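You operate a simulated robot arm through the tools that you are given. There is no shell and no other tool.

You are at the controls of a simulated robot arm. One attempt, no reset.

Task
Load the wound bobbin into the pale shuttle and send it to READY.
Fine: open the clamp, press the shuttle's clip, open the gate, then push the shuttle along to READY.

It is judged by the outcome, as a careful person would: the job done as asked, and still so three seconds after it is handed in. It fails if anything else is knocked over, pushed out of place, dropped, spilled or broken.

Robot
A 6-joint arm with a four-finger gripper, fixed in place. Base frame: the origin is at the foot of the arm, x ahead of it, y to its left, z up; the work surface is at about z = 780. Lengths are in mm, angles in rad, forces in N, time in s.
With the tool pointing down near the work surface it reaches from about 280 to 700 mm from the base axis. Its first joint turns from -2.897 to 2.897 rad. Payload 3.43 kg.
The tool frame sits at the grasp point between the pads (the TCP): z along the fingers, y along the line on which they close. The tips reach 30 mm beyond it. Largest opening 120 mm; the body of the gripper starts 85 mm behind the TCP.
Orientation is that of the tool frame in the base frame, as [roll, pitch, yaw] about the fixed x, y, z axes, in that order (R = Rz(yaw) Ry(pitch) Rx(roll)). With the fingers straight down and closing along the base's y, the tool's x points along the base's -x, its y along +y and its z along -z.

Tools
- The arm moves only by the tool servo_tool. Its argument "increments" is a list of rows, each a list of 7 numbers: the finger opening in mm, from 0 to 120, then the shift along the tool's x, y, z in mm, then the turn, a rotation vector about the tool's x, y, z in rad. In form: [[fingers, x, y, z, wx, wy, wz], ...]. A call has 1 to 20 rows; each row shifts and turns the commanded pose from where the row before left it, along the tool's axes as they then stand. Each row takes 0.2 s and may step no farther than 50 mm and 0.15 rad from the row before; otherwise, or with a gripper value out of range, the whole call is refused. A pose out of reach is approached as far as the arm can. The call stops where the force on the tool passes 90 N (or 10 N more than at its start, if that is more) or the arm is blocked; 0.2 s more then pass. The fingers move at their own pace and stop on an object; they squeeze with about 26 N. The grip force told is the motor's: it shows also when the fingers shut on nothing. Time passes only in rows, and 0.2 s behind the last, so rows that do not move let the fingers close. The reply holds the time, the measured pose of the TCP, the force on the tool along the base axes, the opening and the grip force, in the units named above and with some noise, with the torque about the TCP (base axes, N m) and any sound that the robot's microphone picked up.
- Cameras (640 x 400 px; columns grow to the right, rows downward): "scene" is fixed at [399.6, -500.8, 1506.7]; the picture's right is [0.95, 0.30, 0.00], its down [0.14, -0.44, -0.89] and it looks along [-0.27, 0.85, -0.46] (base axes); focal length 318 px, centre (320, 200). "wrist" rides on the gripper at [71, -17, -121] in the tool frame; the picture's right is [0.23, 0.97, 0.00], its down [-0.81, 0.19, -0.55] and it looks along [-0.54, 0.13, 0.83] (tool axes); focal length 275 px, centre (320, 200). There is no depth. A picture from a camera that has moved, and an enlarged one, comes with that camera's place and axes in the base frame and with its lens.
- grab_frame(camera): a new picture of that camera. The clock stands still meanwhile.
- lift_body(by): slides the trunk up (or, below 0, down) by that many mm; the arm rides with it, the base frame stays. It gives what a move gives, with no picture.
- zoom(camera, box): a new picture of the part [left, top, right, bottom] of that camera's present view, enlarged. The clock stands still meanwhile.
- hand_in(): hands the job in; it is judged then, once.

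Nothing tells you positions but the pictures and the camera data. Unless the task says otherwise, let go and move clear before handing in.

The tools are called after ">>>" by a JSON object that holds its "fn" and its "kwargs". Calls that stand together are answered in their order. servo_tool: Moves the arm, as the interface text tells. Its arguments: {"type":"object","properties":{"increments":{"type":"array"}},"required":["increments"]} The other tools are called the same way: lift_body (by) slides the trunk up or down; grab_frame (camera) takes a picture; zoom (camera, box) takes an enlarged picture of a part of a camera's view; hand_in () hands the job in.

At the start:

```text
time_s: 0.0
tcp_pos: [236.0, 447.1, 1173.0]
tcp_rot: [-3.14, -0.001, -3.142]
force: [0.3, 0.0, -0.7]
ft_torque: [-0.01, 0.01, 0.02]
finger_gap: 120.1
gripper_force: 0.1
trunk travel left (down, up): [-125.0, 315.0]
```

scene: 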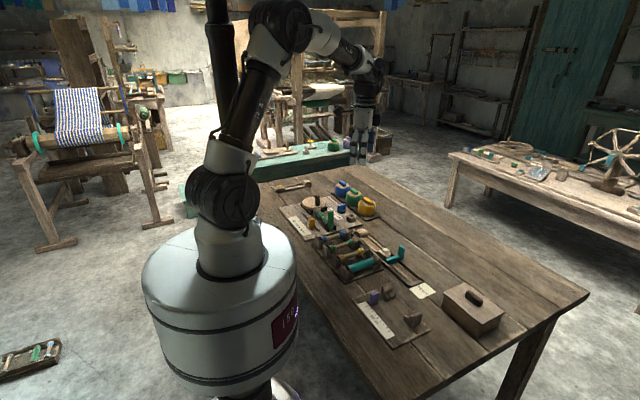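
wrist: 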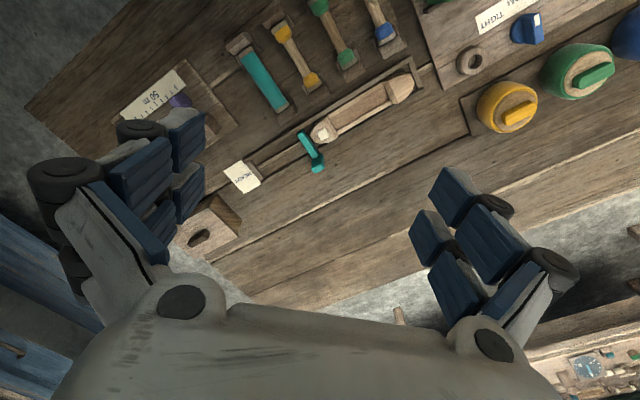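

I see a table with a rack of bobbins, a pale shuttle in a track, a teal gate and a card marked READY. I'll look closer before moving anything.

>>> {"fn": "zoom", "kwargs": {"camera": "scene", "box": [260, 170, 450, 290]}}

>>> {"fn": "zoom", "kwargs": {"camera": "scene", "box": [330, 220, 520, 350]}}

>>> {"fn": "zoom", "kwargs": {"camera": "wrist", "box": [200, 0, 440, 200]}}

>>> {"fn": "zoom", "kwargs": {"camera": "wrist", "box": [400, 0, 640, 150]}}

```text
3.33 times, centred on (355, 230) of scene
camera zoom: at [399.6, -500.8, 1506.7], right [0.95, 0.3, 0.0], down [0.14, -0.44, -0.89], along [-0.27, 0.85, -0.46], focal length 1061 px, centre (203, 100)
```

zoom: 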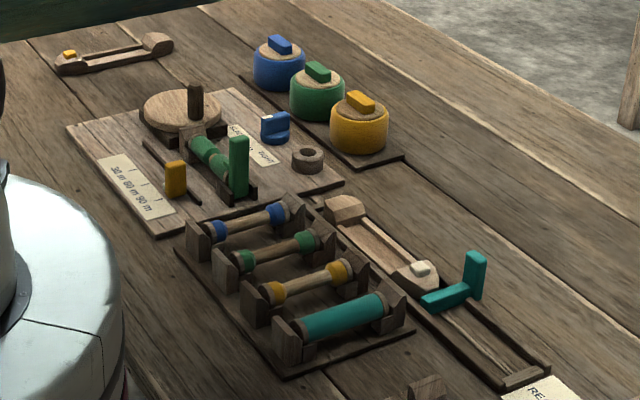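

```text
3.08 times, centred on (425, 285) of scene
camera zoom: at [399.6, -500.8, 1506.7], right [0.95, 0.3, 0.0], down [0.14, -0.44, -0.89], along [-0.27, 0.85, -0.46], focal length 980 px, centre (-3, -62)
```

zoom: 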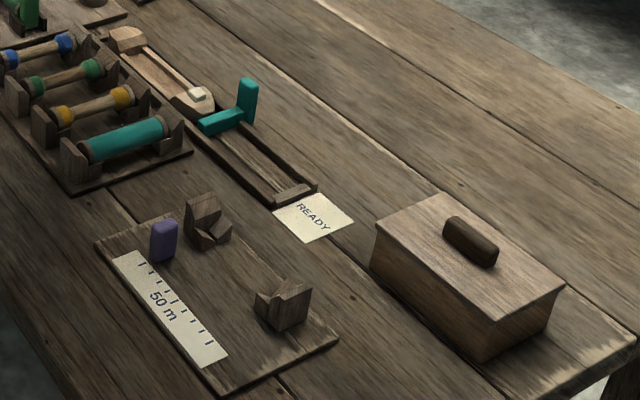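

```text
2.00 times, centred on (320, 100) of wrist
camera zoom: at [164.9, 431.2, 1294.0], right [-0.23, 0.97, 0.0], down [0.81, 0.19, 0.55], along [0.54, 0.13, -0.83], focal length 551 px, centre (320, 400)
```

zoom: 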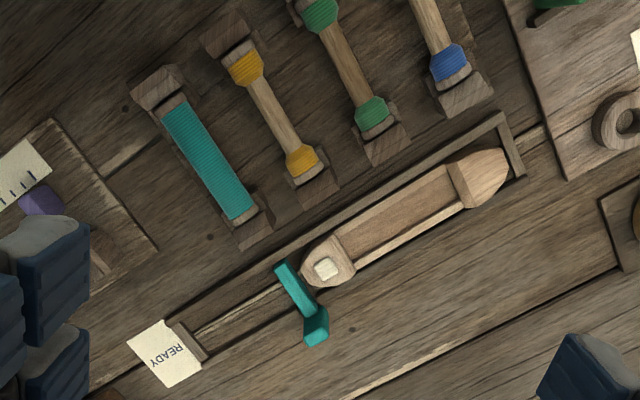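

```text
2.67 times, centred on (520, 75) of wrist
camera zoom: at [164.9, 431.2, 1294.0], right [-0.23, 0.97, 0.0], down [0.81, 0.19, 0.55], along [0.54, 0.13, -0.83], focal length 734 px, centre (-213, 533)
```

zoom: 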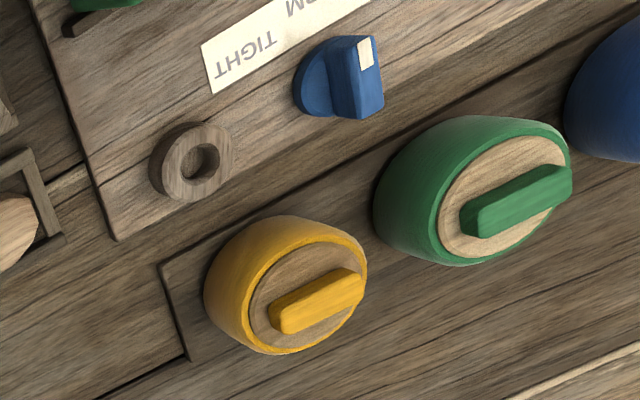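

I need detail on the winder board, where something green seems to be held, and on the rack, so I'm zooming in on both.

>>> {"fn": "zoom", "kwargs": {"camera": "scene", "box": [295, 190, 365, 235]}}

>>> {"fn": "zoom", "kwargs": {"camera": "scene", "box": [340, 225, 430, 285]}}

>>> {"fn": "zoom", "kwargs": {"camera": "scene", "box": [310, 225, 390, 285]}}

>>> {"fn": "zoom", "kwargs": {"camera": "scene", "box": [265, 170, 325, 210]}}

```text
8.89 times, centred on (330, 212) of scene
camera zoom: at [399.6, -500.8, 1506.7], right [0.95, 0.3, 0.0], down [0.14, -0.44, -0.89], along [-0.27, 0.85, -0.46], focal length 2830 px, centre (231, 89)
```

zoom: 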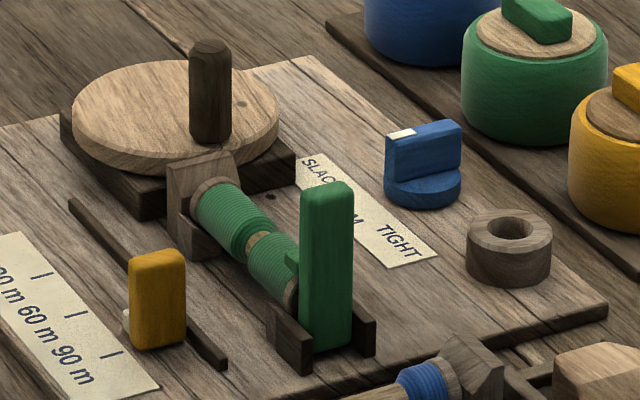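

```text
6.67 times, centred on (385, 255) of scene
camera zoom: at [399.6, -500.8, 1506.7], right [0.95, 0.3, 0.0], down [0.14, -0.44, -0.89], along [-0.27, 0.85, -0.46], focal length 2123 px, centre (-113, -167)
```

zoom: 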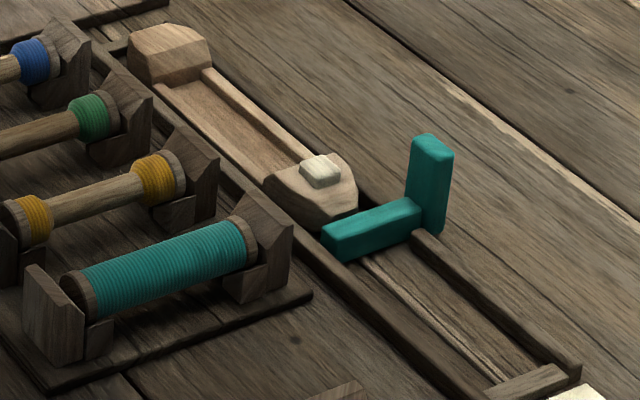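

```text
6.67 times, centred on (350, 255) of scene
camera zoom: at [399.6, -500.8, 1506.7], right [0.95, 0.3, 0.0], down [0.14, -0.44, -0.89], along [-0.27, 0.85, -0.46], focal length 2123 px, centre (120, -167)
```

zoom: 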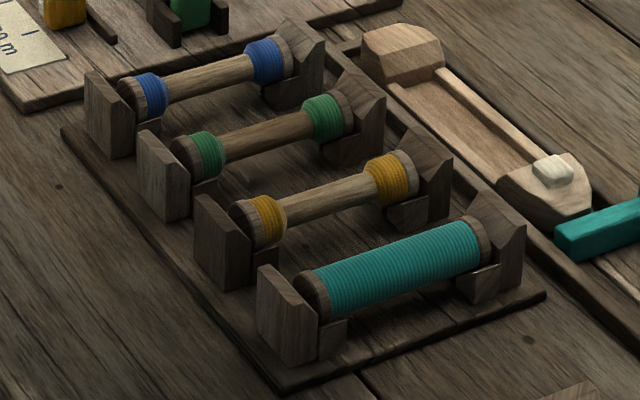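

```text
10.00 times, centred on (295, 190) of scene
camera zoom: at [399.6, -500.8, 1506.7], right [0.95, 0.3, 0.0], down [0.14, -0.44, -0.89], along [-0.27, 0.85, -0.46], focal length 3184 px, centre (570, 300)
```

zoom: 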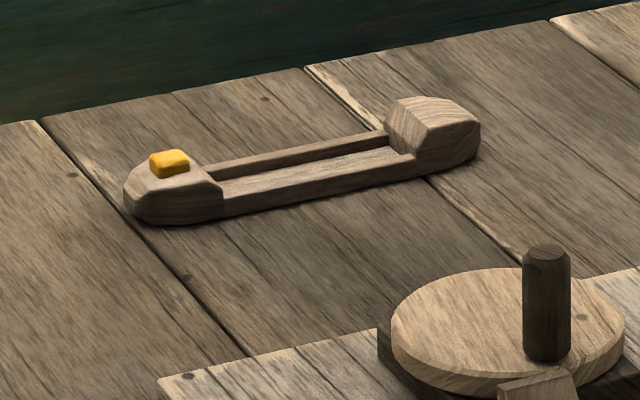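

The wound bobbin appears to be the green one on the winder, held by the upright green lever, which is the clamp. The pale shuttle sits in the track behind the teal gate and has a cream clip. I'll move the camera over the winder, staying high, for a closer look.

>>> {"fn": "servo_tool", "kwargs": {"increments": [[120, 29.5, 19.1, 15, 0, 0, 0], [120, 29.5, 19.1, 15, 0, 0, 0], [120, 29.5, 19.1, 15, 0, 0, 0], [120, 29.5, 19.1, 15, 0, 0, 0], [120, 29.5, 19.1, 15, 0, 0, 0], [120, 29.5, 19.1, 15, 0, 0, 0], [120, 29.5, 19.1, 15, 0, 0, 0], [120, 29.5, 19.1, 15, 0, 0, 0], [120, 0, 0, 0, 0, 0, 0.131], [120, 0, 0, 0, 0, 0, 0.131], [120, 0, 0, 0, 0, 0, 0.131], [120, 0, 0, 0, 0, 0, 0.131], [120, 0, 0, 0, 0, 0, 0.131], [120, 0, 0, 0, 0, 0, 0.131]]}}

>>> {"fn": "grab_frame", "kwargs": {"camera": "wrist"}}

>>> {"fn": "grab_frame", "kwargs": {"camera": "scene"}}

```text
time_s: 3.0
tcp_pos: [0.7, 601.1, 1054.2]
tcp_rot: [-3.139, 0.0, 2.353]
force: [-0.2, 0.4, -0.4]
ft_torque: [-0.03, 0.0, 0.01]
finger_gap: 120.0
gripper_force: 0.0
trunk travel left (down, up): [-125.0, 315.0]
```

```text
taken
camera wrist: at [-62.2, 639.4, 1174.0], right [0.53, 0.85, 0.0], down [0.71, -0.44, 0.55], along [0.47, -0.29, -0.83], focal length 275 px, centre (320, 200)
```

wrist: 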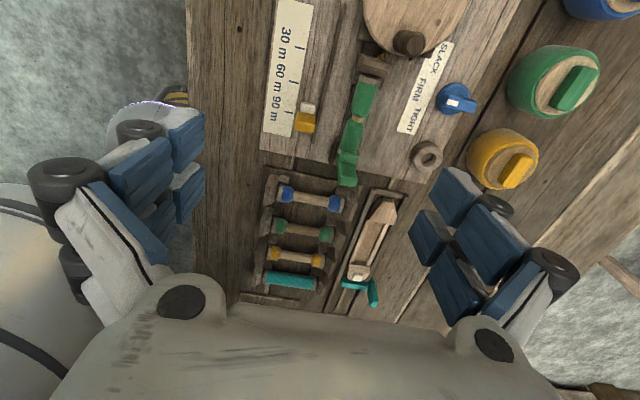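

```text
taken
```

scene: 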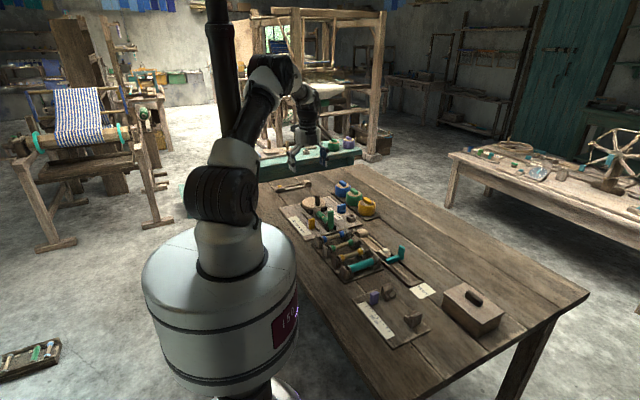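

From above, the winder's green bobbin sits between a headstock and the green lever. I'll zoom in on the wrist view for details and measurements.

>>> {"fn": "zoom", "kwargs": {"camera": "wrist", "box": [300, 40, 460, 200]}}

>>> {"fn": "zoom", "kwargs": {"camera": "wrist", "box": [310, 170, 450, 310]}}

>>> {"fn": "zoom", "kwargs": {"camera": "wrist", "box": [240, 0, 400, 100]}}

>>> {"fn": "zoom", "kwargs": {"camera": "wrist", "box": [240, 160, 400, 300]}}

```text
2.50 times, centred on (380, 120) of wrist
camera zoom: at [-62.2, 639.4, 1174.0], right [0.53, 0.85, 0.0], down [0.71, -0.44, 0.55], along [0.47, -0.29, -0.83], focal length 688 px, centre (170, 400)
```

zoom: 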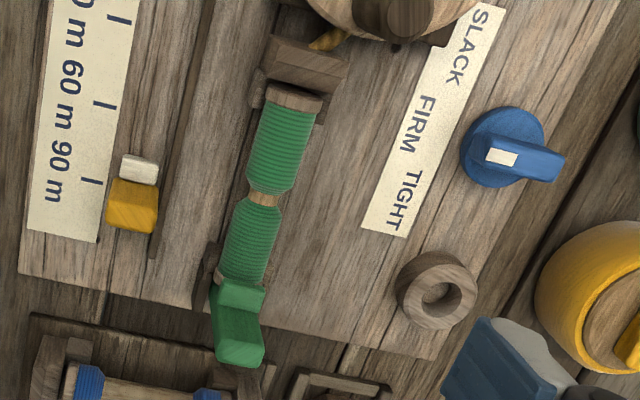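

```text
2.86 times, centred on (380, 240) of wrist
camera zoom: at [-62.2, 639.4, 1174.0], right [0.53, 0.85, 0.0], down [0.71, -0.44, 0.55], along [0.47, -0.29, -0.83], focal length 786 px, centre (149, 86)
```

zoom: 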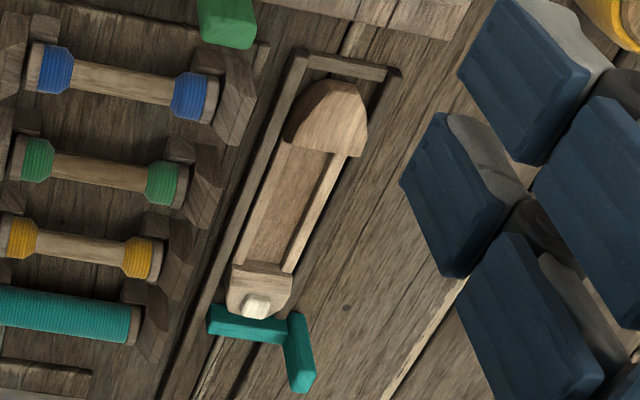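

```text
4.00 times, centred on (320, 50) of wrist
camera zoom: at [-62.2, 639.4, 1174.0], right [0.53, 0.85, 0.0], down [0.71, -0.44, 0.55], along [0.47, -0.29, -0.83], focal length 1101 px, centre (320, 800)
```

zoom: 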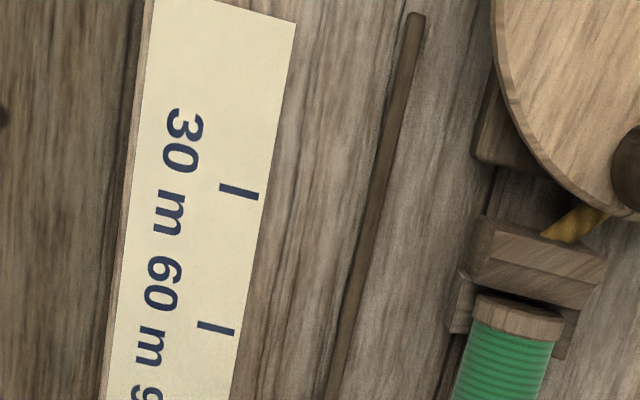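

```text
2.86 times, centred on (320, 230) of wrist
camera zoom: at [-62.2, 639.4, 1174.0], right [0.53, 0.85, 0.0], down [0.71, -0.44, 0.55], along [0.47, -0.29, -0.83], focal length 786 px, centre (320, 114)
```

zoom: 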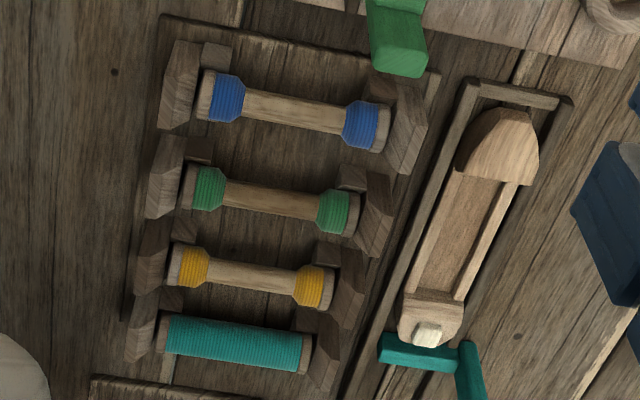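

The bobbin runs along a line at about -45° in the base frame, parallel to the track, and its centre is near (57, 625). I'll lower the camera over it to see how the clamp works.

>>> {"fn": "servo_tool", "kwargs": {"increments": [[120, -5.7, 14.2, 31, 0, 0, 0], [120, -5.7, 14.2, 31, 0, 0, 0], [120, -5.7, 14.2, 31, 0, 0, 0], [120, -5.7, 14.2, 31, 0, 0, 0]]}}

>>> {"fn": "grab_frame", "kwargs": {"camera": "wrist"}}

>>> {"fn": "zoom", "kwargs": {"camera": "scene", "box": [280, 160, 400, 240]}}

```text
time_s: 4.0
tcp_pos: [57.4, 625.7, 929.5]
tcp_rot: [-3.141, 0.0, 2.355]
force: [0.3, -0.5, -0.3]
ft_torque: [-0.03, -0.01, 0.04]
finger_gap: 119.6
gripper_force: 0.1
trunk travel left (down, up): [-125.0, 315.0]
```

```text
taken
camera wrist: at [-4.8, 664.6, 1050.3], right [0.53, 0.85, 0.0], down [0.71, -0.44, 0.55], along [0.47, -0.29, -0.83], focal length 275 px, centre (320, 200)
```

wrist: 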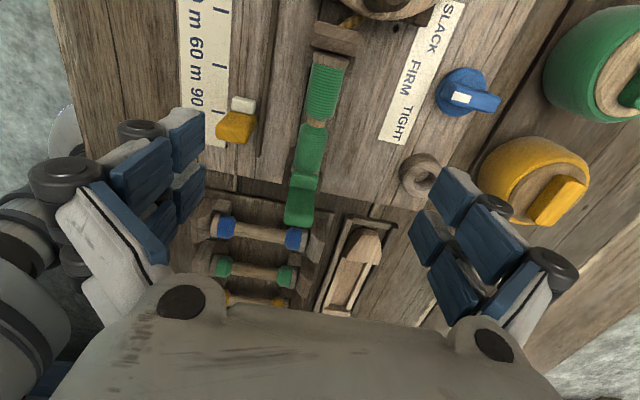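

```text
5.00 times, centred on (340, 200) of scene
camera zoom: at [399.6, -500.8, 1506.7], right [0.95, 0.3, 0.0], down [0.14, -0.44, -0.89], along [-0.27, 0.85, -0.46], focal length 1592 px, centre (220, 200)
```

zoom: 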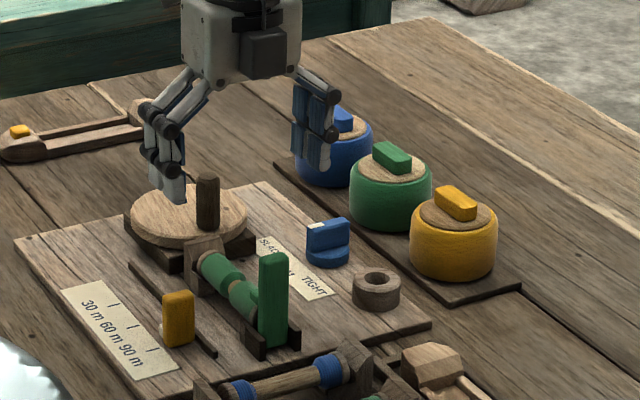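

I think the clamp is an upright lever hinged between two dark cheeks at its foot, with its nose pressing on the bobbin's near end. I'm zooming in to confirm.

>>> {"fn": "zoom", "kwargs": {"camera": "wrist", "box": [260, 100, 360, 240]}}

>>> {"fn": "zoom", "kwargs": {"camera": "wrist", "box": [260, 0, 400, 130]}}

>>> {"fn": "zoom", "kwargs": {"camera": "scene", "box": [312, 200, 352, 236]}}

```text
2.86 times, centred on (310, 170) of wrist
camera zoom: at [-4.8, 664.6, 1050.3], right [0.53, 0.85, 0.0], down [0.71, -0.44, 0.55], along [0.47, -0.29, -0.83], focal length 786 px, centre (349, 286)
```

zoom: 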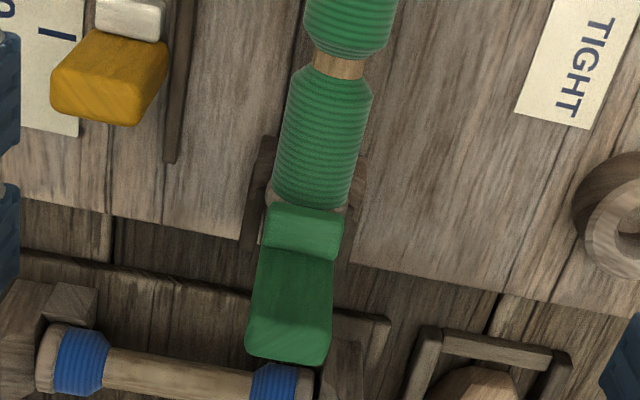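

```text
3.08 times, centred on (330, 65) of wrist
camera zoom: at [-4.8, 664.6, 1050.3], right [0.53, 0.85, 0.0], down [0.71, -0.44, 0.55], along [0.47, -0.29, -0.83], focal length 847 px, centre (289, 615)
```

zoom: 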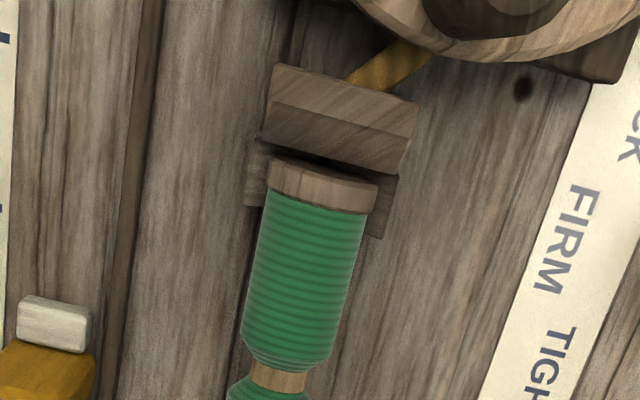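

```text
11.11 times, centred on (332, 218) of scene
camera zoom: at [399.6, -500.8, 1506.7], right [0.95, 0.3, 0.0], down [0.14, -0.44, -0.89], along [-0.27, 0.85, -0.46], focal length 3538 px, centre (187, 0)
```

zoom: 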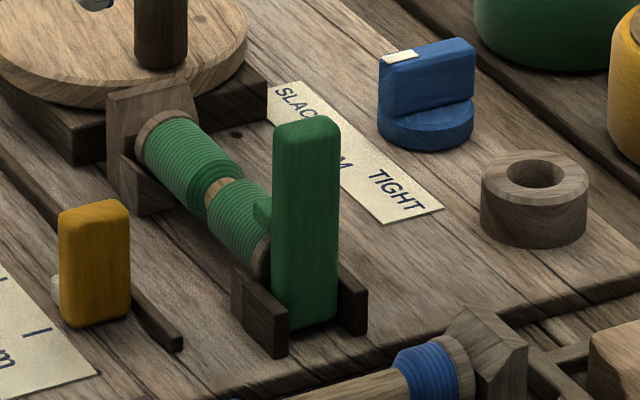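

The clamp is a tall green lever whose top is at about (101, 579, 880), and its nose overhangs the bobbin's near end. I'll close the fingers, lower them between the bobbin's middle and the lever, well above the bobbin, and push the lever's upper part away along the bobbin's axis.

>>> {"fn": "servo_tool", "kwargs": {"increments": [[0, -7, -0.5, 0, 0, 0, 0], [0, -7, -0.5, 0, 0, 0, 0], [0, -7, -0.5, 0, 0, 0, 0], [0, -7, -0.5, 0, 0, 0, 0], [0, -7, -0.5, 0, 0, 0, 0], [0, 0, 0, 0, 0, 0, 0], [0, 0, 0, 0, 0, 0, 0], [0, 0, 0, 15, 0, 0, 0], [0, 0, 0, 15, 0, 0, 0], [0, 0, 0, 14, 0, 0, 0]]}}

>>> {"fn": "grab_frame", "kwargs": {"camera": "wrist"}}

>>> {"fn": "zoom", "kwargs": {"camera": "scene", "box": [290, 170, 370, 240]}}

```text
time_s: 6.2
tcp_pos: [79.1, 605.3, 896.5]
tcp_rot: [3.133, -0.009, 2.356]
force: [-0.2, -0.8, -2.8]
ft_torque: [0.05, -0.01, 0.02]
finger_gap: 0.0
gripper_force: 33.7
trunk travel left (down, up): [-125.0, 315.0]
stopped in row 10: the force on the tool passed its limit at 95 N (the readings are from after the stop); the commanded pose is now the measured one
```

```text
taken
camera wrist: at [17.1, 642.3, 1016.5], right [0.53, 0.85, 0.01], down [0.71, -0.45, 0.55], along [0.47, -0.28, -0.84], focal length 275 px, centre (320, 200)
```

wrist: 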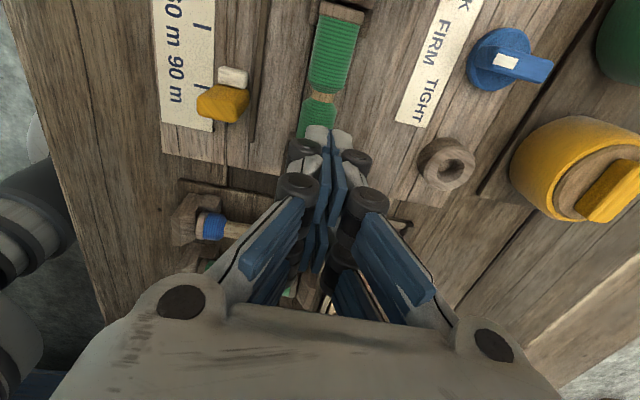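

```text
5.71 times, centred on (330, 205) of scene
camera zoom: at [399.6, -500.8, 1506.7], right [0.95, 0.3, 0.0], down [0.14, -0.44, -0.89], along [-0.27, 0.85, -0.46], focal length 1820 px, centre (263, 171)
```

zoom: 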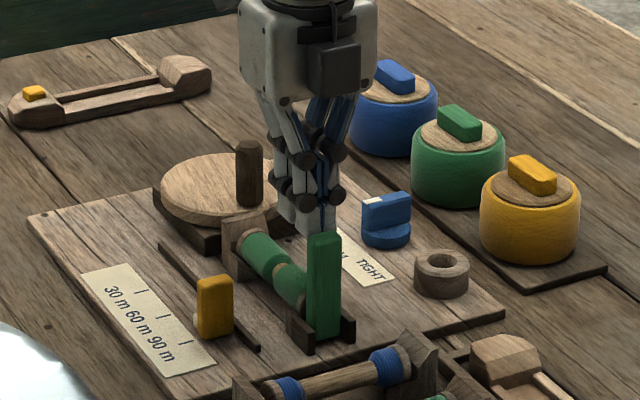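

The descent stopped on contact earlier than I expected, with the tips at about z = 867. I'm looking closely to see what was touched before doing anything else.

>>> {"fn": "zoom", "kwargs": {"camera": "scene", "box": [315, 185, 350, 225]}}

>>> {"fn": "zoom", "kwargs": {"camera": "wrist", "box": [260, 80, 400, 230]}}

```text
10.00 times, centred on (332, 205) of scene
camera zoom: at [399.6, -500.8, 1506.7], right [0.95, 0.3, 0.0], down [0.14, -0.44, -0.89], along [-0.27, 0.85, -0.46], focal length 3184 px, centre (195, 150)
```

zoom: 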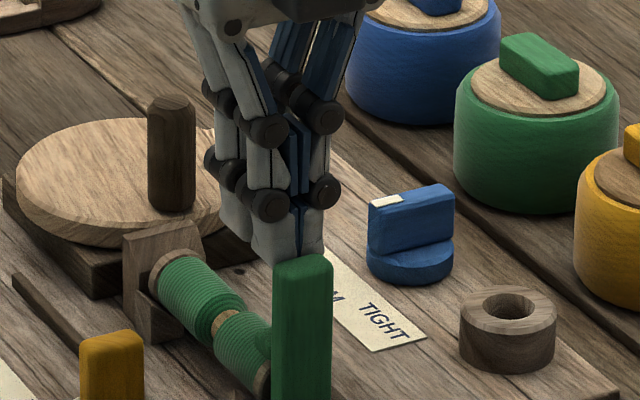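

```text
2.67 times, centred on (330, 155) of wrist
camera zoom: at [17.1, 642.3, 1016.5], right [0.53, 0.85, 0.01], down [0.71, -0.45, 0.55], along [0.47, -0.28, -0.84], focal length 734 px, centre (293, 320)
```

zoom: 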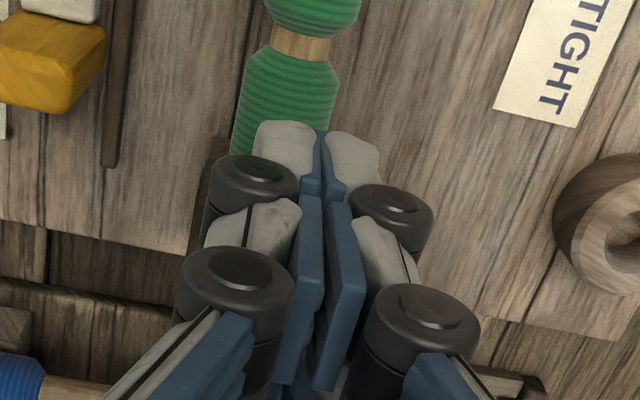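

My closed fingers look wider along the push direction than I assumed, so their front edge touched the lever's rounded top. Nothing moved. I'll back up, shift away from the lever and level the tool, then come down again with more clearance.

>>> {"fn": "servo_tool", "kwargs": {"increments": [[0, 0, 0, -15, 0, 0, 0], [0, 0, 0, -15, 0.0088, -0.0088, 0], [0, 5, -1.5, 0, 0, 0, 0], [0, 5, -1.5, 0, 0, 0, 0]]}}

>>> {"fn": "zoom", "kwargs": {"camera": "scene", "box": [305, 170, 355, 230]}}

>>> {"fn": "zoom", "kwargs": {"camera": "wrist", "box": [240, 60, 400, 230]}}

```text
time_s: 7.2
tcp_pos: [70.4, 609.3, 927.4]
tcp_rot: [3.138, -0.002, 2.356]
force: [0.8, -0.1, 0.2]
ft_torque: [0.04, -0.02, 0.01]
finger_gap: 0.0
gripper_force: 33.8
trunk travel left (down, up): [-125.0, 315.0]
```

```text
6.67 times, centred on (330, 200) of scene
camera zoom: at [399.6, -500.8, 1506.7], right [0.95, 0.3, 0.0], down [0.14, -0.44, -0.89], along [-0.27, 0.85, -0.46], focal length 2123 px, centre (253, 200)
```

zoom: 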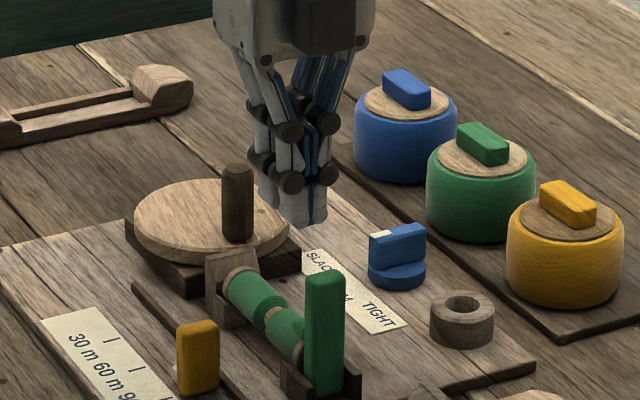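

```text
2.35 times, centred on (320, 145) of wrist
camera zoom: at [8.0, 647.4, 1049.1], right [0.53, 0.85, 0.0], down [0.71, -0.44, 0.55], along [0.47, -0.29, -0.83], focal length 648 px, centre (320, 329)
```

zoom: 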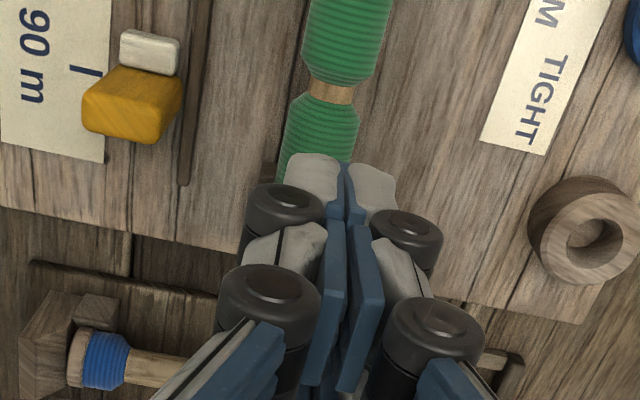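

>>> {"fn": "zoom", "kwargs": {"camera": "scene", "box": [315, 180, 340, 212]}}

```text
12.50 times, centred on (328, 196) of scene
camera zoom: at [399.6, -500.8, 1506.7], right [0.95, 0.3, 0.0], down [0.14, -0.44, -0.89], along [-0.27, 0.85, -0.46], focal length 3980 px, centre (226, 250)
```

zoom: 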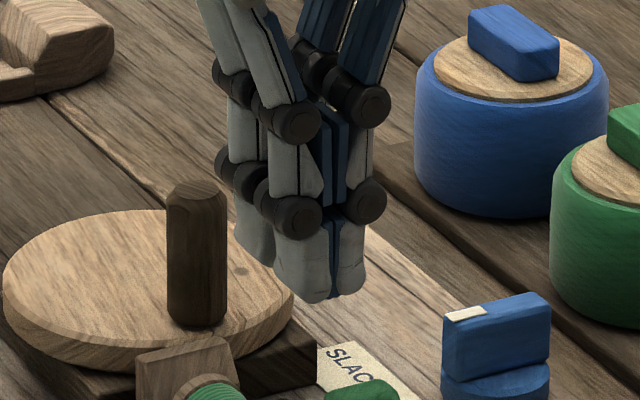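

Each finger has a front and a back prong and spans roughly ±21 mm along the tool's x, which explains the contact. I'm now 17 mm clear of the lever, so I'll descend to tip height about 855 and push the lever slowly.

>>> {"fn": "servo_tool", "kwargs": {"increments": [[0, 0, 0, 14, 0, 0, 0], [0, 0, 0, 14, 0, 0, 0], [0, 0, 0, 14, 0, 0, 0], [0, -6, 0, 0, 0, 0, 0], [0, -6, 0, 0, 0, 0, 0], [0, -5, 0, 0, 0, 0, 0], [0, -4, 0, 0, 0, 0, 0], [0, -4, 0, 0, 0, 0, 0], [0, -4, 0, 0, 0, 0, 0], [0, -4, 0, 0, 0, 0, 0]]}}

>>> {"fn": "zoom", "kwargs": {"camera": "scene", "box": [305, 180, 355, 240]}}

>>> {"fn": "grab_frame", "kwargs": {"camera": "wrist"}}

```text
time_s: 9.4
tcp_pos: [93.8, 585.8, 886.6]
tcp_rot: [3.139, -0.001, 2.355]
force: [-1.3, 0.3, -0.2]
ft_torque: [0.02, 0.0, 0.01]
finger_gap: 6.0
gripper_force: 33.6
trunk travel left (down, up): [-125.0, 315.0]
```

```text
6.67 times, centred on (330, 210) of scene
camera zoom: at [399.6, -500.8, 1506.7], right [0.95, 0.3, 0.0], down [0.14, -0.44, -0.89], along [-0.27, 0.85, -0.46], focal length 2123 px, centre (253, 133)
```

zoom: 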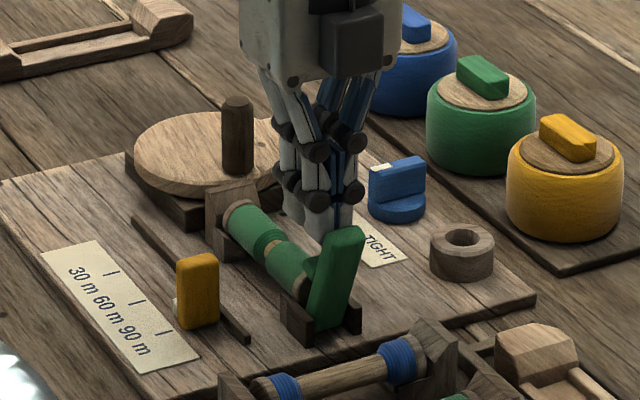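

```text
taken
camera wrist: at [31.6, 623.9, 1007.1], right [0.53, 0.85, 0.0], down [0.71, -0.44, 0.55], along [0.47, -0.29, -0.83], focal length 275 px, centre (320, 200)
```

wrist: 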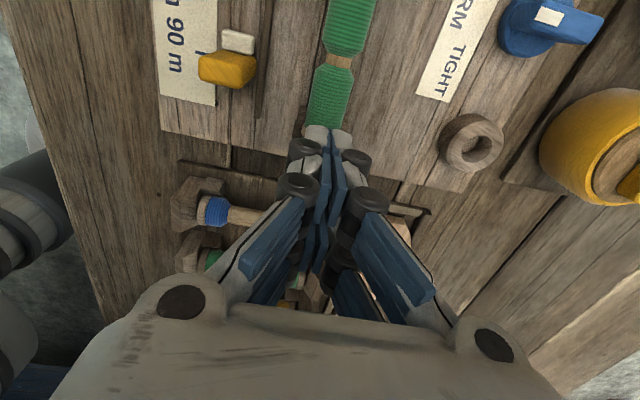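

The lever is tilting easily and the bobbin is still in place. I'll keep pushing gently.

>>> {"fn": "servo_tool", "kwargs": {"increments": [[0, -4, 0, 0, 0, 0, 0], [0, -4, 0, 0, 0, 0, 0], [0, -4, 0, 0, 0, 0, 0], [0, -4, 0, 0, 0, 0, 0], [0, -4, 0, 0, 0, 0, 0], [0, -4, 0, 0, 0, 0, 0]]}}

>>> {"fn": "zoom", "kwargs": {"camera": "scene", "box": [305, 180, 355, 240]}}

```text
time_s: 10.8
tcp_pos: [103.9, 575.4, 887.8]
tcp_rot: [3.13, -0.013, 2.355]
force: [-37.3, 33.7, 8.0]
ft_torque: [0.75, 0.91, -0.06]
finger_gap: 5.9
gripper_force: 33.6
trunk travel left (down, up): [-125.0, 315.0]
```

```text
6.67 times, centred on (330, 210) of scene
camera zoom: at [399.6, -500.8, 1506.7], right [0.95, 0.3, 0.0], down [0.14, -0.44, -0.89], along [-0.27, 0.85, -0.46], focal length 2123 px, centre (253, 133)
```

zoom: 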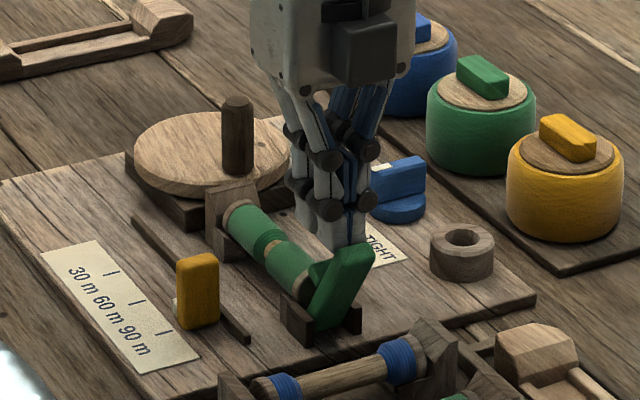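

The lever has reached its stop, with the push force rising to about 50 N, so I'll back off now and see whether it stays open.

>>> {"fn": "servo_tool", "kwargs": {"increments": [[0, 8, 0, 0, 0, 0, 0], [0, 8, 0, 0, 0, 0, 0], [0, 10, 0, 0, 0, 0, 0], [0, 10, 0, -5, 0, 0, 0], [0, 5, 0, -15, 0, 0, 0], [0, 0, 0, -25, 0, 0, 0], [0, 0, 0, -25, 0, 0, 0]]}}

>>> {"fn": "zoom", "kwargs": {"camera": "scene", "box": [305, 180, 355, 240]}}

>>> {"fn": "zoom", "kwargs": {"camera": "wrist", "box": [240, 60, 400, 230]}}

```text
time_s: 12.4
tcp_pos: [81.1, 596.9, 956.8]
tcp_rot: [3.141, -0.003, 2.355]
force: [-0.3, -0.7, 0.0]
ft_torque: [0.0, -0.02, 0.03]
finger_gap: 0.1
gripper_force: 33.5
trunk travel left (down, up): [-125.0, 315.0]
```

```text
6.67 times, centred on (330, 210) of scene
camera zoom: at [399.6, -500.8, 1506.7], right [0.95, 0.3, 0.0], down [0.14, -0.44, -0.89], along [-0.27, 0.85, -0.46], focal length 2123 px, centre (253, 133)
```

zoom: 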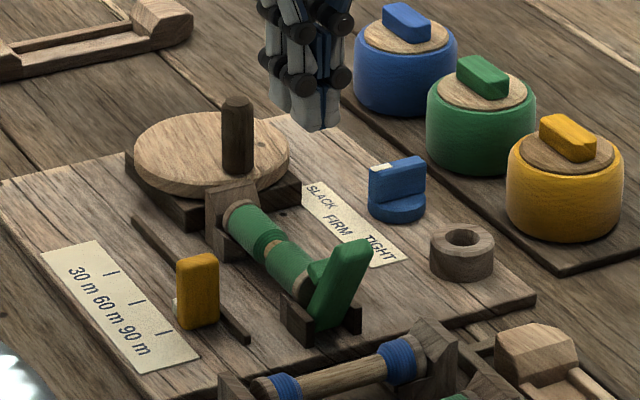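

```text
2.35 times, centred on (320, 145) of wrist
camera zoom: at [18.6, 635.9, 1076.5], right [0.53, 0.85, 0.0], down [0.71, -0.44, 0.55], along [0.47, -0.29, -0.83], focal length 648 px, centre (320, 329)
```

zoom: 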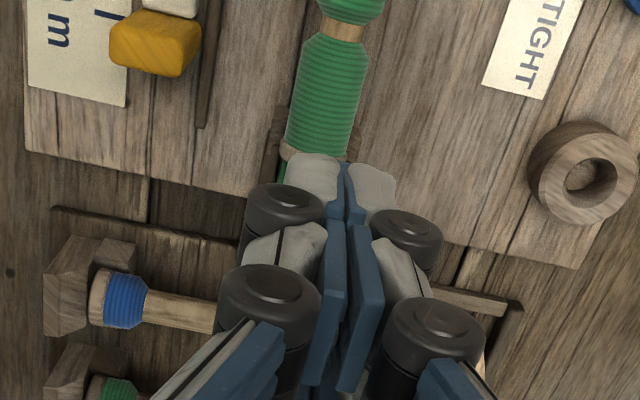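

The clamp stays open, and the bobbin is still in its cradle. Before grasping it, I'll inspect the shuttle's well and clip from close above.

>>> {"fn": "servo_tool", "kwargs": {"increments": [[0, 0, 0, -20, 0, 0, 0], [60, -33, 24.5, 0, 0, 0, 0], [120, -33, 24.5, 0, 0, 0, 0], [120, -33, 24.5, 0, 0, 0, 0], [120, -33, 24.5, 0, 0, 0, 0], [120, 0, 0, 10, 0, 0, 0], [120, 0, 0, 10, 0, 0, 0]]}}

>>> {"fn": "grab_frame", "kwargs": {"camera": "wrist"}}

>>> {"fn": "zoom", "kwargs": {"camera": "wrist", "box": [260, 40, 400, 240]}}

>>> {"fn": "zoom", "kwargs": {"camera": "scene", "box": [350, 220, 410, 265]}}

```text
time_s: 14.0
tcp_pos: [242.9, 572.6, 956.1]
tcp_rot: [3.14, -0.003, 2.353]
force: [0.2, 0.1, -0.2]
ft_torque: [0.02, 0.03, -0.02]
finger_gap: 100.6
gripper_force: 0.0
trunk travel left (down, up): [-125.0, 315.0]
```

```text
taken
camera wrist: at [181.7, 611.4, 1076.8], right [0.53, 0.85, 0.0], down [0.71, -0.44, 0.55], along [0.47, -0.29, -0.83], focal length 275 px, centre (320, 200)
```

wrist: 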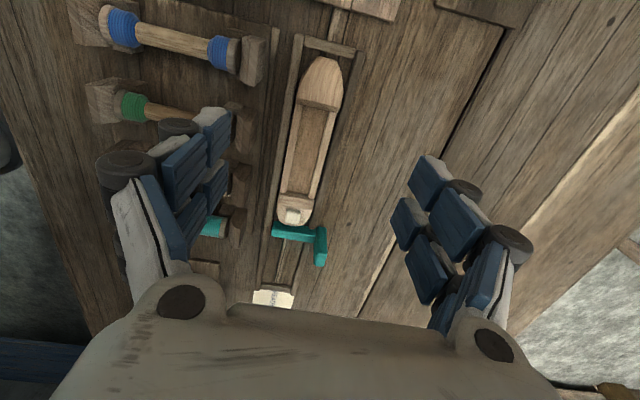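

```text
2.00 times, centred on (330, 140) of wrist
camera zoom: at [181.7, 611.4, 1076.8], right [0.53, 0.85, 0.0], down [0.71, -0.44, 0.55], along [0.47, -0.29, -0.83], focal length 551 px, centre (300, 320)
```

zoom: 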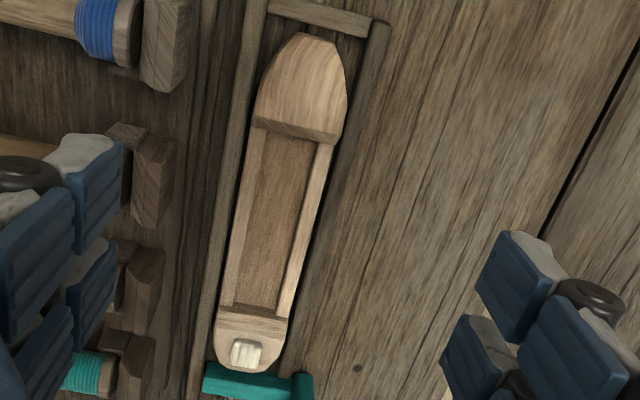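

```text
8.89 times, centred on (380, 242) of scene
camera zoom: at [399.6, -500.8, 1506.7], right [0.95, 0.3, 0.0], down [0.14, -0.44, -0.89], along [-0.27, 0.85, -0.46], focal length 2830 px, centre (-213, -178)
```

zoom: 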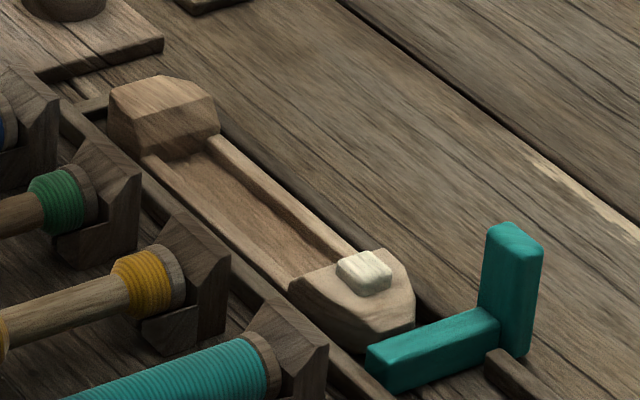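

>>> {"fn": "zoom", "kwargs": {"camera": "wrist", "box": [280, 80, 350, 130]}}

>>> {"fn": "zoom", "kwargs": {"camera": "wrist", "box": [260, 180, 340, 240]}}

>>> {"fn": "zoom", "kwargs": {"camera": "wrist", "box": [260, 130, 340, 190]}}

```text
8.00 times, centred on (315, 105) of wrist
camera zoom: at [181.7, 611.4, 1076.8], right [0.53, 0.85, 0.0], down [0.71, -0.44, 0.55], along [0.47, -0.29, -0.83], focal length 2202 px, centre (360, 960)
```

zoom: 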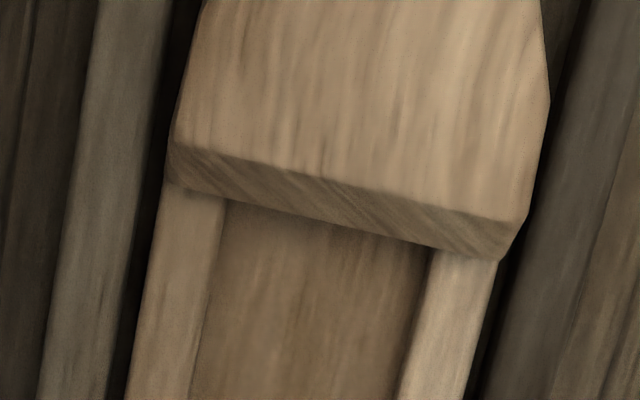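

```text
6.67 times, centred on (300, 210) of wrist
camera zoom: at [181.7, 611.4, 1076.8], right [0.53, 0.85, 0.0], down [0.71, -0.44, 0.55], along [0.47, -0.29, -0.83], focal length 1835 px, centre (453, 133)
```

zoom: 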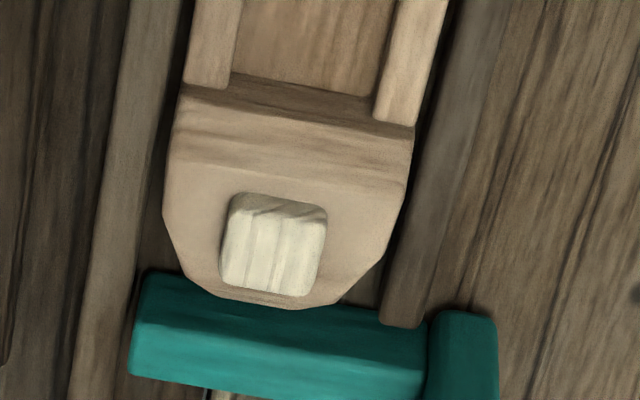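

```text
6.67 times, centred on (300, 160) of wrist
camera zoom: at [181.7, 611.4, 1076.8], right [0.53, 0.85, 0.0], down [0.71, -0.44, 0.55], along [0.47, -0.29, -0.83], focal length 1835 px, centre (453, 467)
```

zoom: 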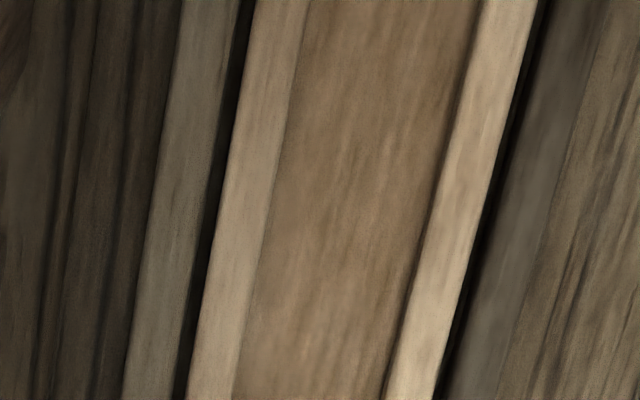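

The shuttle's well runs between two end blocks, with low side rails. It is about 109 mm long and centred near (282, 531), which is long enough for the roughly 103 mm bobbin. Now I'll go back over the winder bobbin, narrow the fingers, and check heights before descending around it.

>>> {"fn": "servo_tool", "kwargs": {"increments": [[100, 33.4, -19.4, -2, 0, 0, 0], [80, 33.4, -19.4, 0, 0, 0, 0], [60, 33.4, -19.4, 0, 0, 0, 0], [48, 33.4, -19.4, 0, 0, 0, 0], [48, 33.2, -19.4, 0, 0, 0, 0], [48, 0, 0, 17, 0, 0, 0], [48, 0, 0, 17, 0, 0, 0], [48, 0, 0, 17, 0, 0, 0], [48, 0, 0, 17, 0, 0, 0], [48, 0, 0, 16, 0, 0, 0]]}}

>>> {"fn": "zoom", "kwargs": {"camera": "scene", "box": [310, 190, 345, 230]}}

>>> {"fn": "grab_frame", "kwargs": {"camera": "wrist"}}

>>> {"fn": "zoom", "kwargs": {"camera": "wrist", "box": [240, 60, 400, 230]}}

```text
time_s: 16.2
tcp_pos: [56.5, 621.9, 874.3]
tcp_rot: [3.14, -0.002, 2.353]
force: [0.0, -0.2, 0.4]
ft_torque: [-0.04, 0.0, 0.0]
finger_gap: 48.1
gripper_force: 0.0
trunk travel left (down, up): [-125.0, 315.0]
```

```text
10.00 times, centred on (328, 210) of scene
camera zoom: at [399.6, -500.8, 1506.7], right [0.95, 0.3, 0.0], down [0.14, -0.44, -0.89], along [-0.27, 0.85, -0.46], focal length 3184 px, centre (245, 100)
```

zoom: 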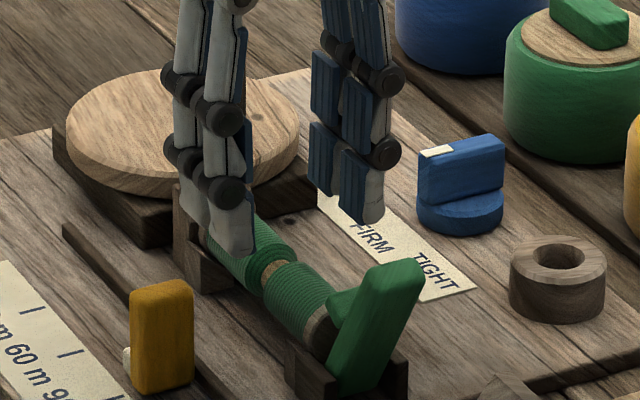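

```text
taken
camera wrist: at [-5.2, 661.4, 994.6], right [0.53, 0.85, 0.0], down [0.71, -0.44, 0.55], along [0.47, -0.29, -0.83], focal length 275 px, centre (320, 200)
```

wrist: 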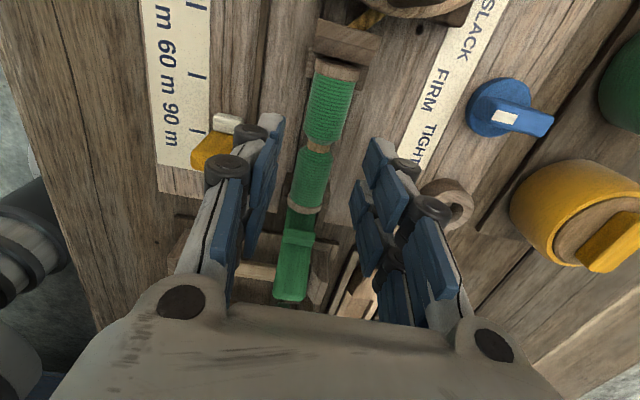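

```text
2.35 times, centred on (320, 145) of wrist
camera zoom: at [-5.2, 661.4, 994.6], right [0.53, 0.85, 0.0], down [0.71, -0.44, 0.55], along [0.47, -0.29, -0.83], focal length 648 px, centre (320, 329)
```

zoom: 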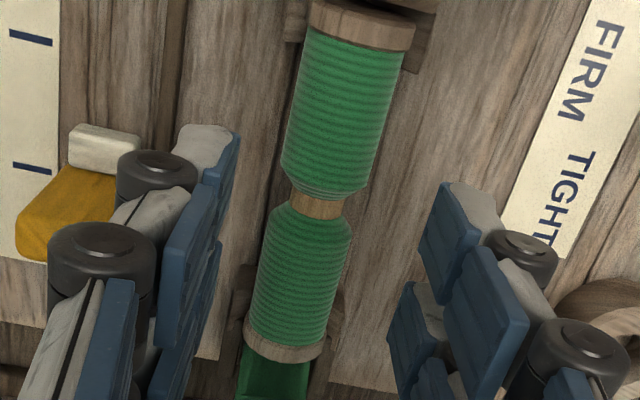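

The bobbin is centred between the fingers, with its axis at about z = 820. I'll narrow the opening slightly to clear the yellow slider, descend so the tips end about 10 mm below the axis, and close.

>>> {"fn": "servo_tool", "kwargs": {"increments": [[42, -2, 0, 0, 0, 0, 0], [42, 0, 0, 8, 0, 0, 0], [42, 0, 0, 8, 0, 0, 0], [42, 0, 0, 8, 0, 0, 0], [42, 0, 0, 9, 0, 0, 0]]}}

>>> {"fn": "zoom", "kwargs": {"camera": "scene", "box": [310, 190, 345, 230]}}

>>> {"fn": "zoom", "kwargs": {"camera": "wrist", "box": [240, 60, 400, 230]}}

```text
time_s: 17.4
tcp_pos: [58.9, 622.8, 840.8]
tcp_rot: [3.137, -0.002, 2.354]
force: [0.4, 0.7, 0.0]
ft_torque: [0.0, -0.01, -0.02]
finger_gap: 41.9
gripper_force: 0.2
trunk travel left (down, up): [-125.0, 315.0]
```

```text
10.00 times, centred on (328, 210) of scene
camera zoom: at [399.6, -500.8, 1506.7], right [0.95, 0.3, 0.0], down [0.14, -0.44, -0.89], along [-0.27, 0.85, -0.46], focal length 3184 px, centre (245, 100)
```

zoom: 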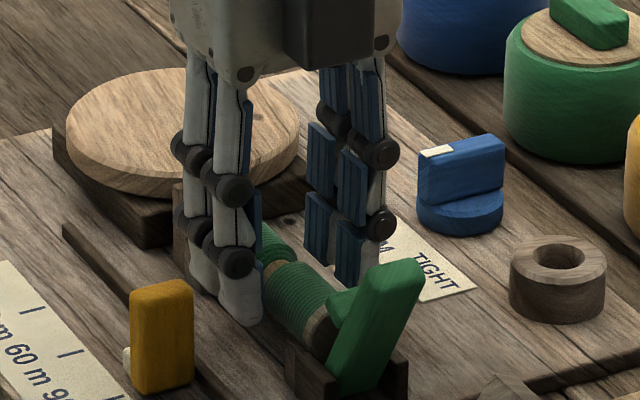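

```text
2.35 times, centred on (320, 145) of wrist
camera zoom: at [-3.6, 660.5, 962.1], right [0.53, 0.85, 0.0], down [0.71, -0.44, 0.55], along [0.47, -0.29, -0.83], focal length 648 px, centre (320, 329)
```

zoom: 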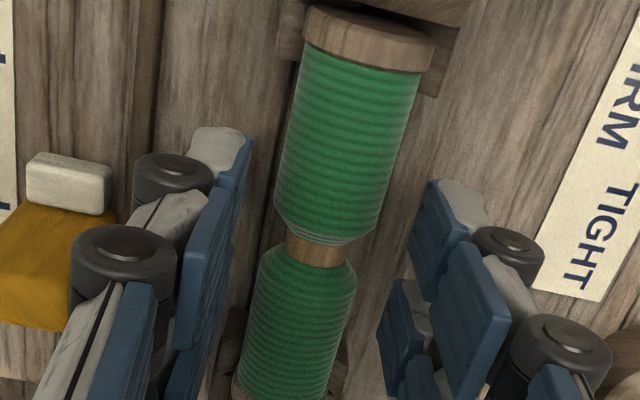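

No contact so far, and the fingers are aligned with the bobbin. I'll centre by 1.5 mm and close on the bobbin.

>>> {"fn": "servo_tool", "kwargs": {"increments": [[42, 1, -1.5, 0, 0, 0, 0], [30, 0, 0, 0, 0, 0, 0], [15, 0, 0, 0, 0, 0, 0], [15, 0, 0, 0, 0, 0, 0], [15, 0, 0, 0, 0, 0, 0]]}}

>>> {"fn": "zoom", "kwargs": {"camera": "scene", "box": [310, 190, 345, 230]}}

>>> {"fn": "zoom", "kwargs": {"camera": "wrist", "box": [240, 60, 400, 230]}}

```text
time_s: 18.6
tcp_pos: [57.4, 622.0, 840.7]
tcp_rot: [3.136, -0.002, 2.355]
force: [-0.9, 0.5, -0.6]
ft_torque: [0.01, -0.01, 0.03]
finger_gap: 19.8
gripper_force: 25.7
trunk travel left (down, up): [-125.0, 315.0]
```

```text
10.00 times, centred on (328, 210) of scene
camera zoom: at [399.6, -500.8, 1506.7], right [0.95, 0.3, 0.0], down [0.14, -0.44, -0.89], along [-0.27, 0.85, -0.46], focal length 3184 px, centre (245, 100)
```

zoom: 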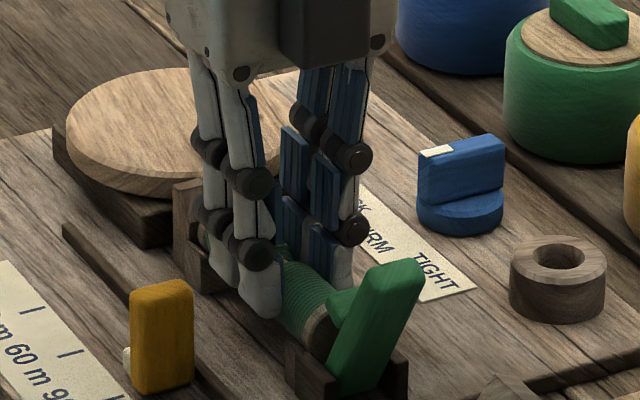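

```text
2.35 times, centred on (320, 145) of wrist
camera zoom: at [-5.2, 660.1, 962.4], right [0.53, 0.85, 0.0], down [0.71, -0.44, 0.55], along [0.47, -0.29, -0.83], focal length 648 px, centre (320, 329)
```

zoom: 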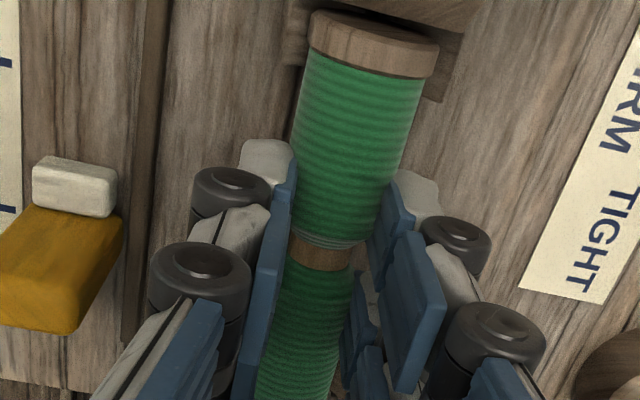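

The bobbin is gripped at its waist, with a gap of about 20 mm and 26 N of grip force. I'll lift slowly and check that it comes free cleanly.

>>> {"fn": "servo_tool", "kwargs": {"increments": [[15, 0, 0, -3, 0, 0, 0], [15, 0, 0, -4, 0, 0, 0], [15, 0, 0, -5, 0, 0, 0], [15, 0, 0, -6, 0, 0, 0]]}}

>>> {"fn": "zoom", "kwargs": {"camera": "scene", "box": [310, 190, 345, 230]}}

>>> {"fn": "zoom", "kwargs": {"camera": "wrist", "box": [240, 60, 400, 230]}}

```text
time_s: 19.6
tcp_pos: [57.1, 621.2, 860.1]
tcp_rot: [3.139, -0.001, 2.354]
force: [-0.4, 0.3, -0.5]
ft_torque: [-0.01, -0.01, 0.0]
finger_gap: 15.1
gripper_force: 0.0
trunk travel left (down, up): [-125.0, 315.0]
```

```text
10.00 times, centred on (328, 210) of scene
camera zoom: at [399.6, -500.8, 1506.7], right [0.95, 0.3, 0.0], down [0.14, -0.44, -0.89], along [-0.27, 0.85, -0.46], focal length 3184 px, centre (245, 100)
```

zoom: 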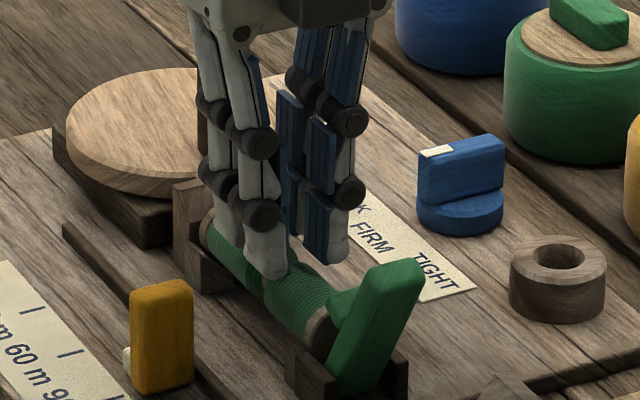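

```text
2.35 times, centred on (320, 145) of wrist
camera zoom: at [-5.0, 659.7, 980.3], right [0.53, 0.85, 0.0], down [0.71, -0.44, 0.55], along [0.47, -0.29, -0.83], focal length 648 px, centre (320, 329)
```

zoom: 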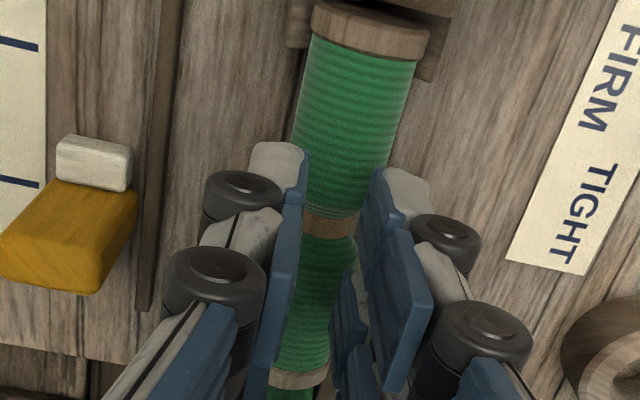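

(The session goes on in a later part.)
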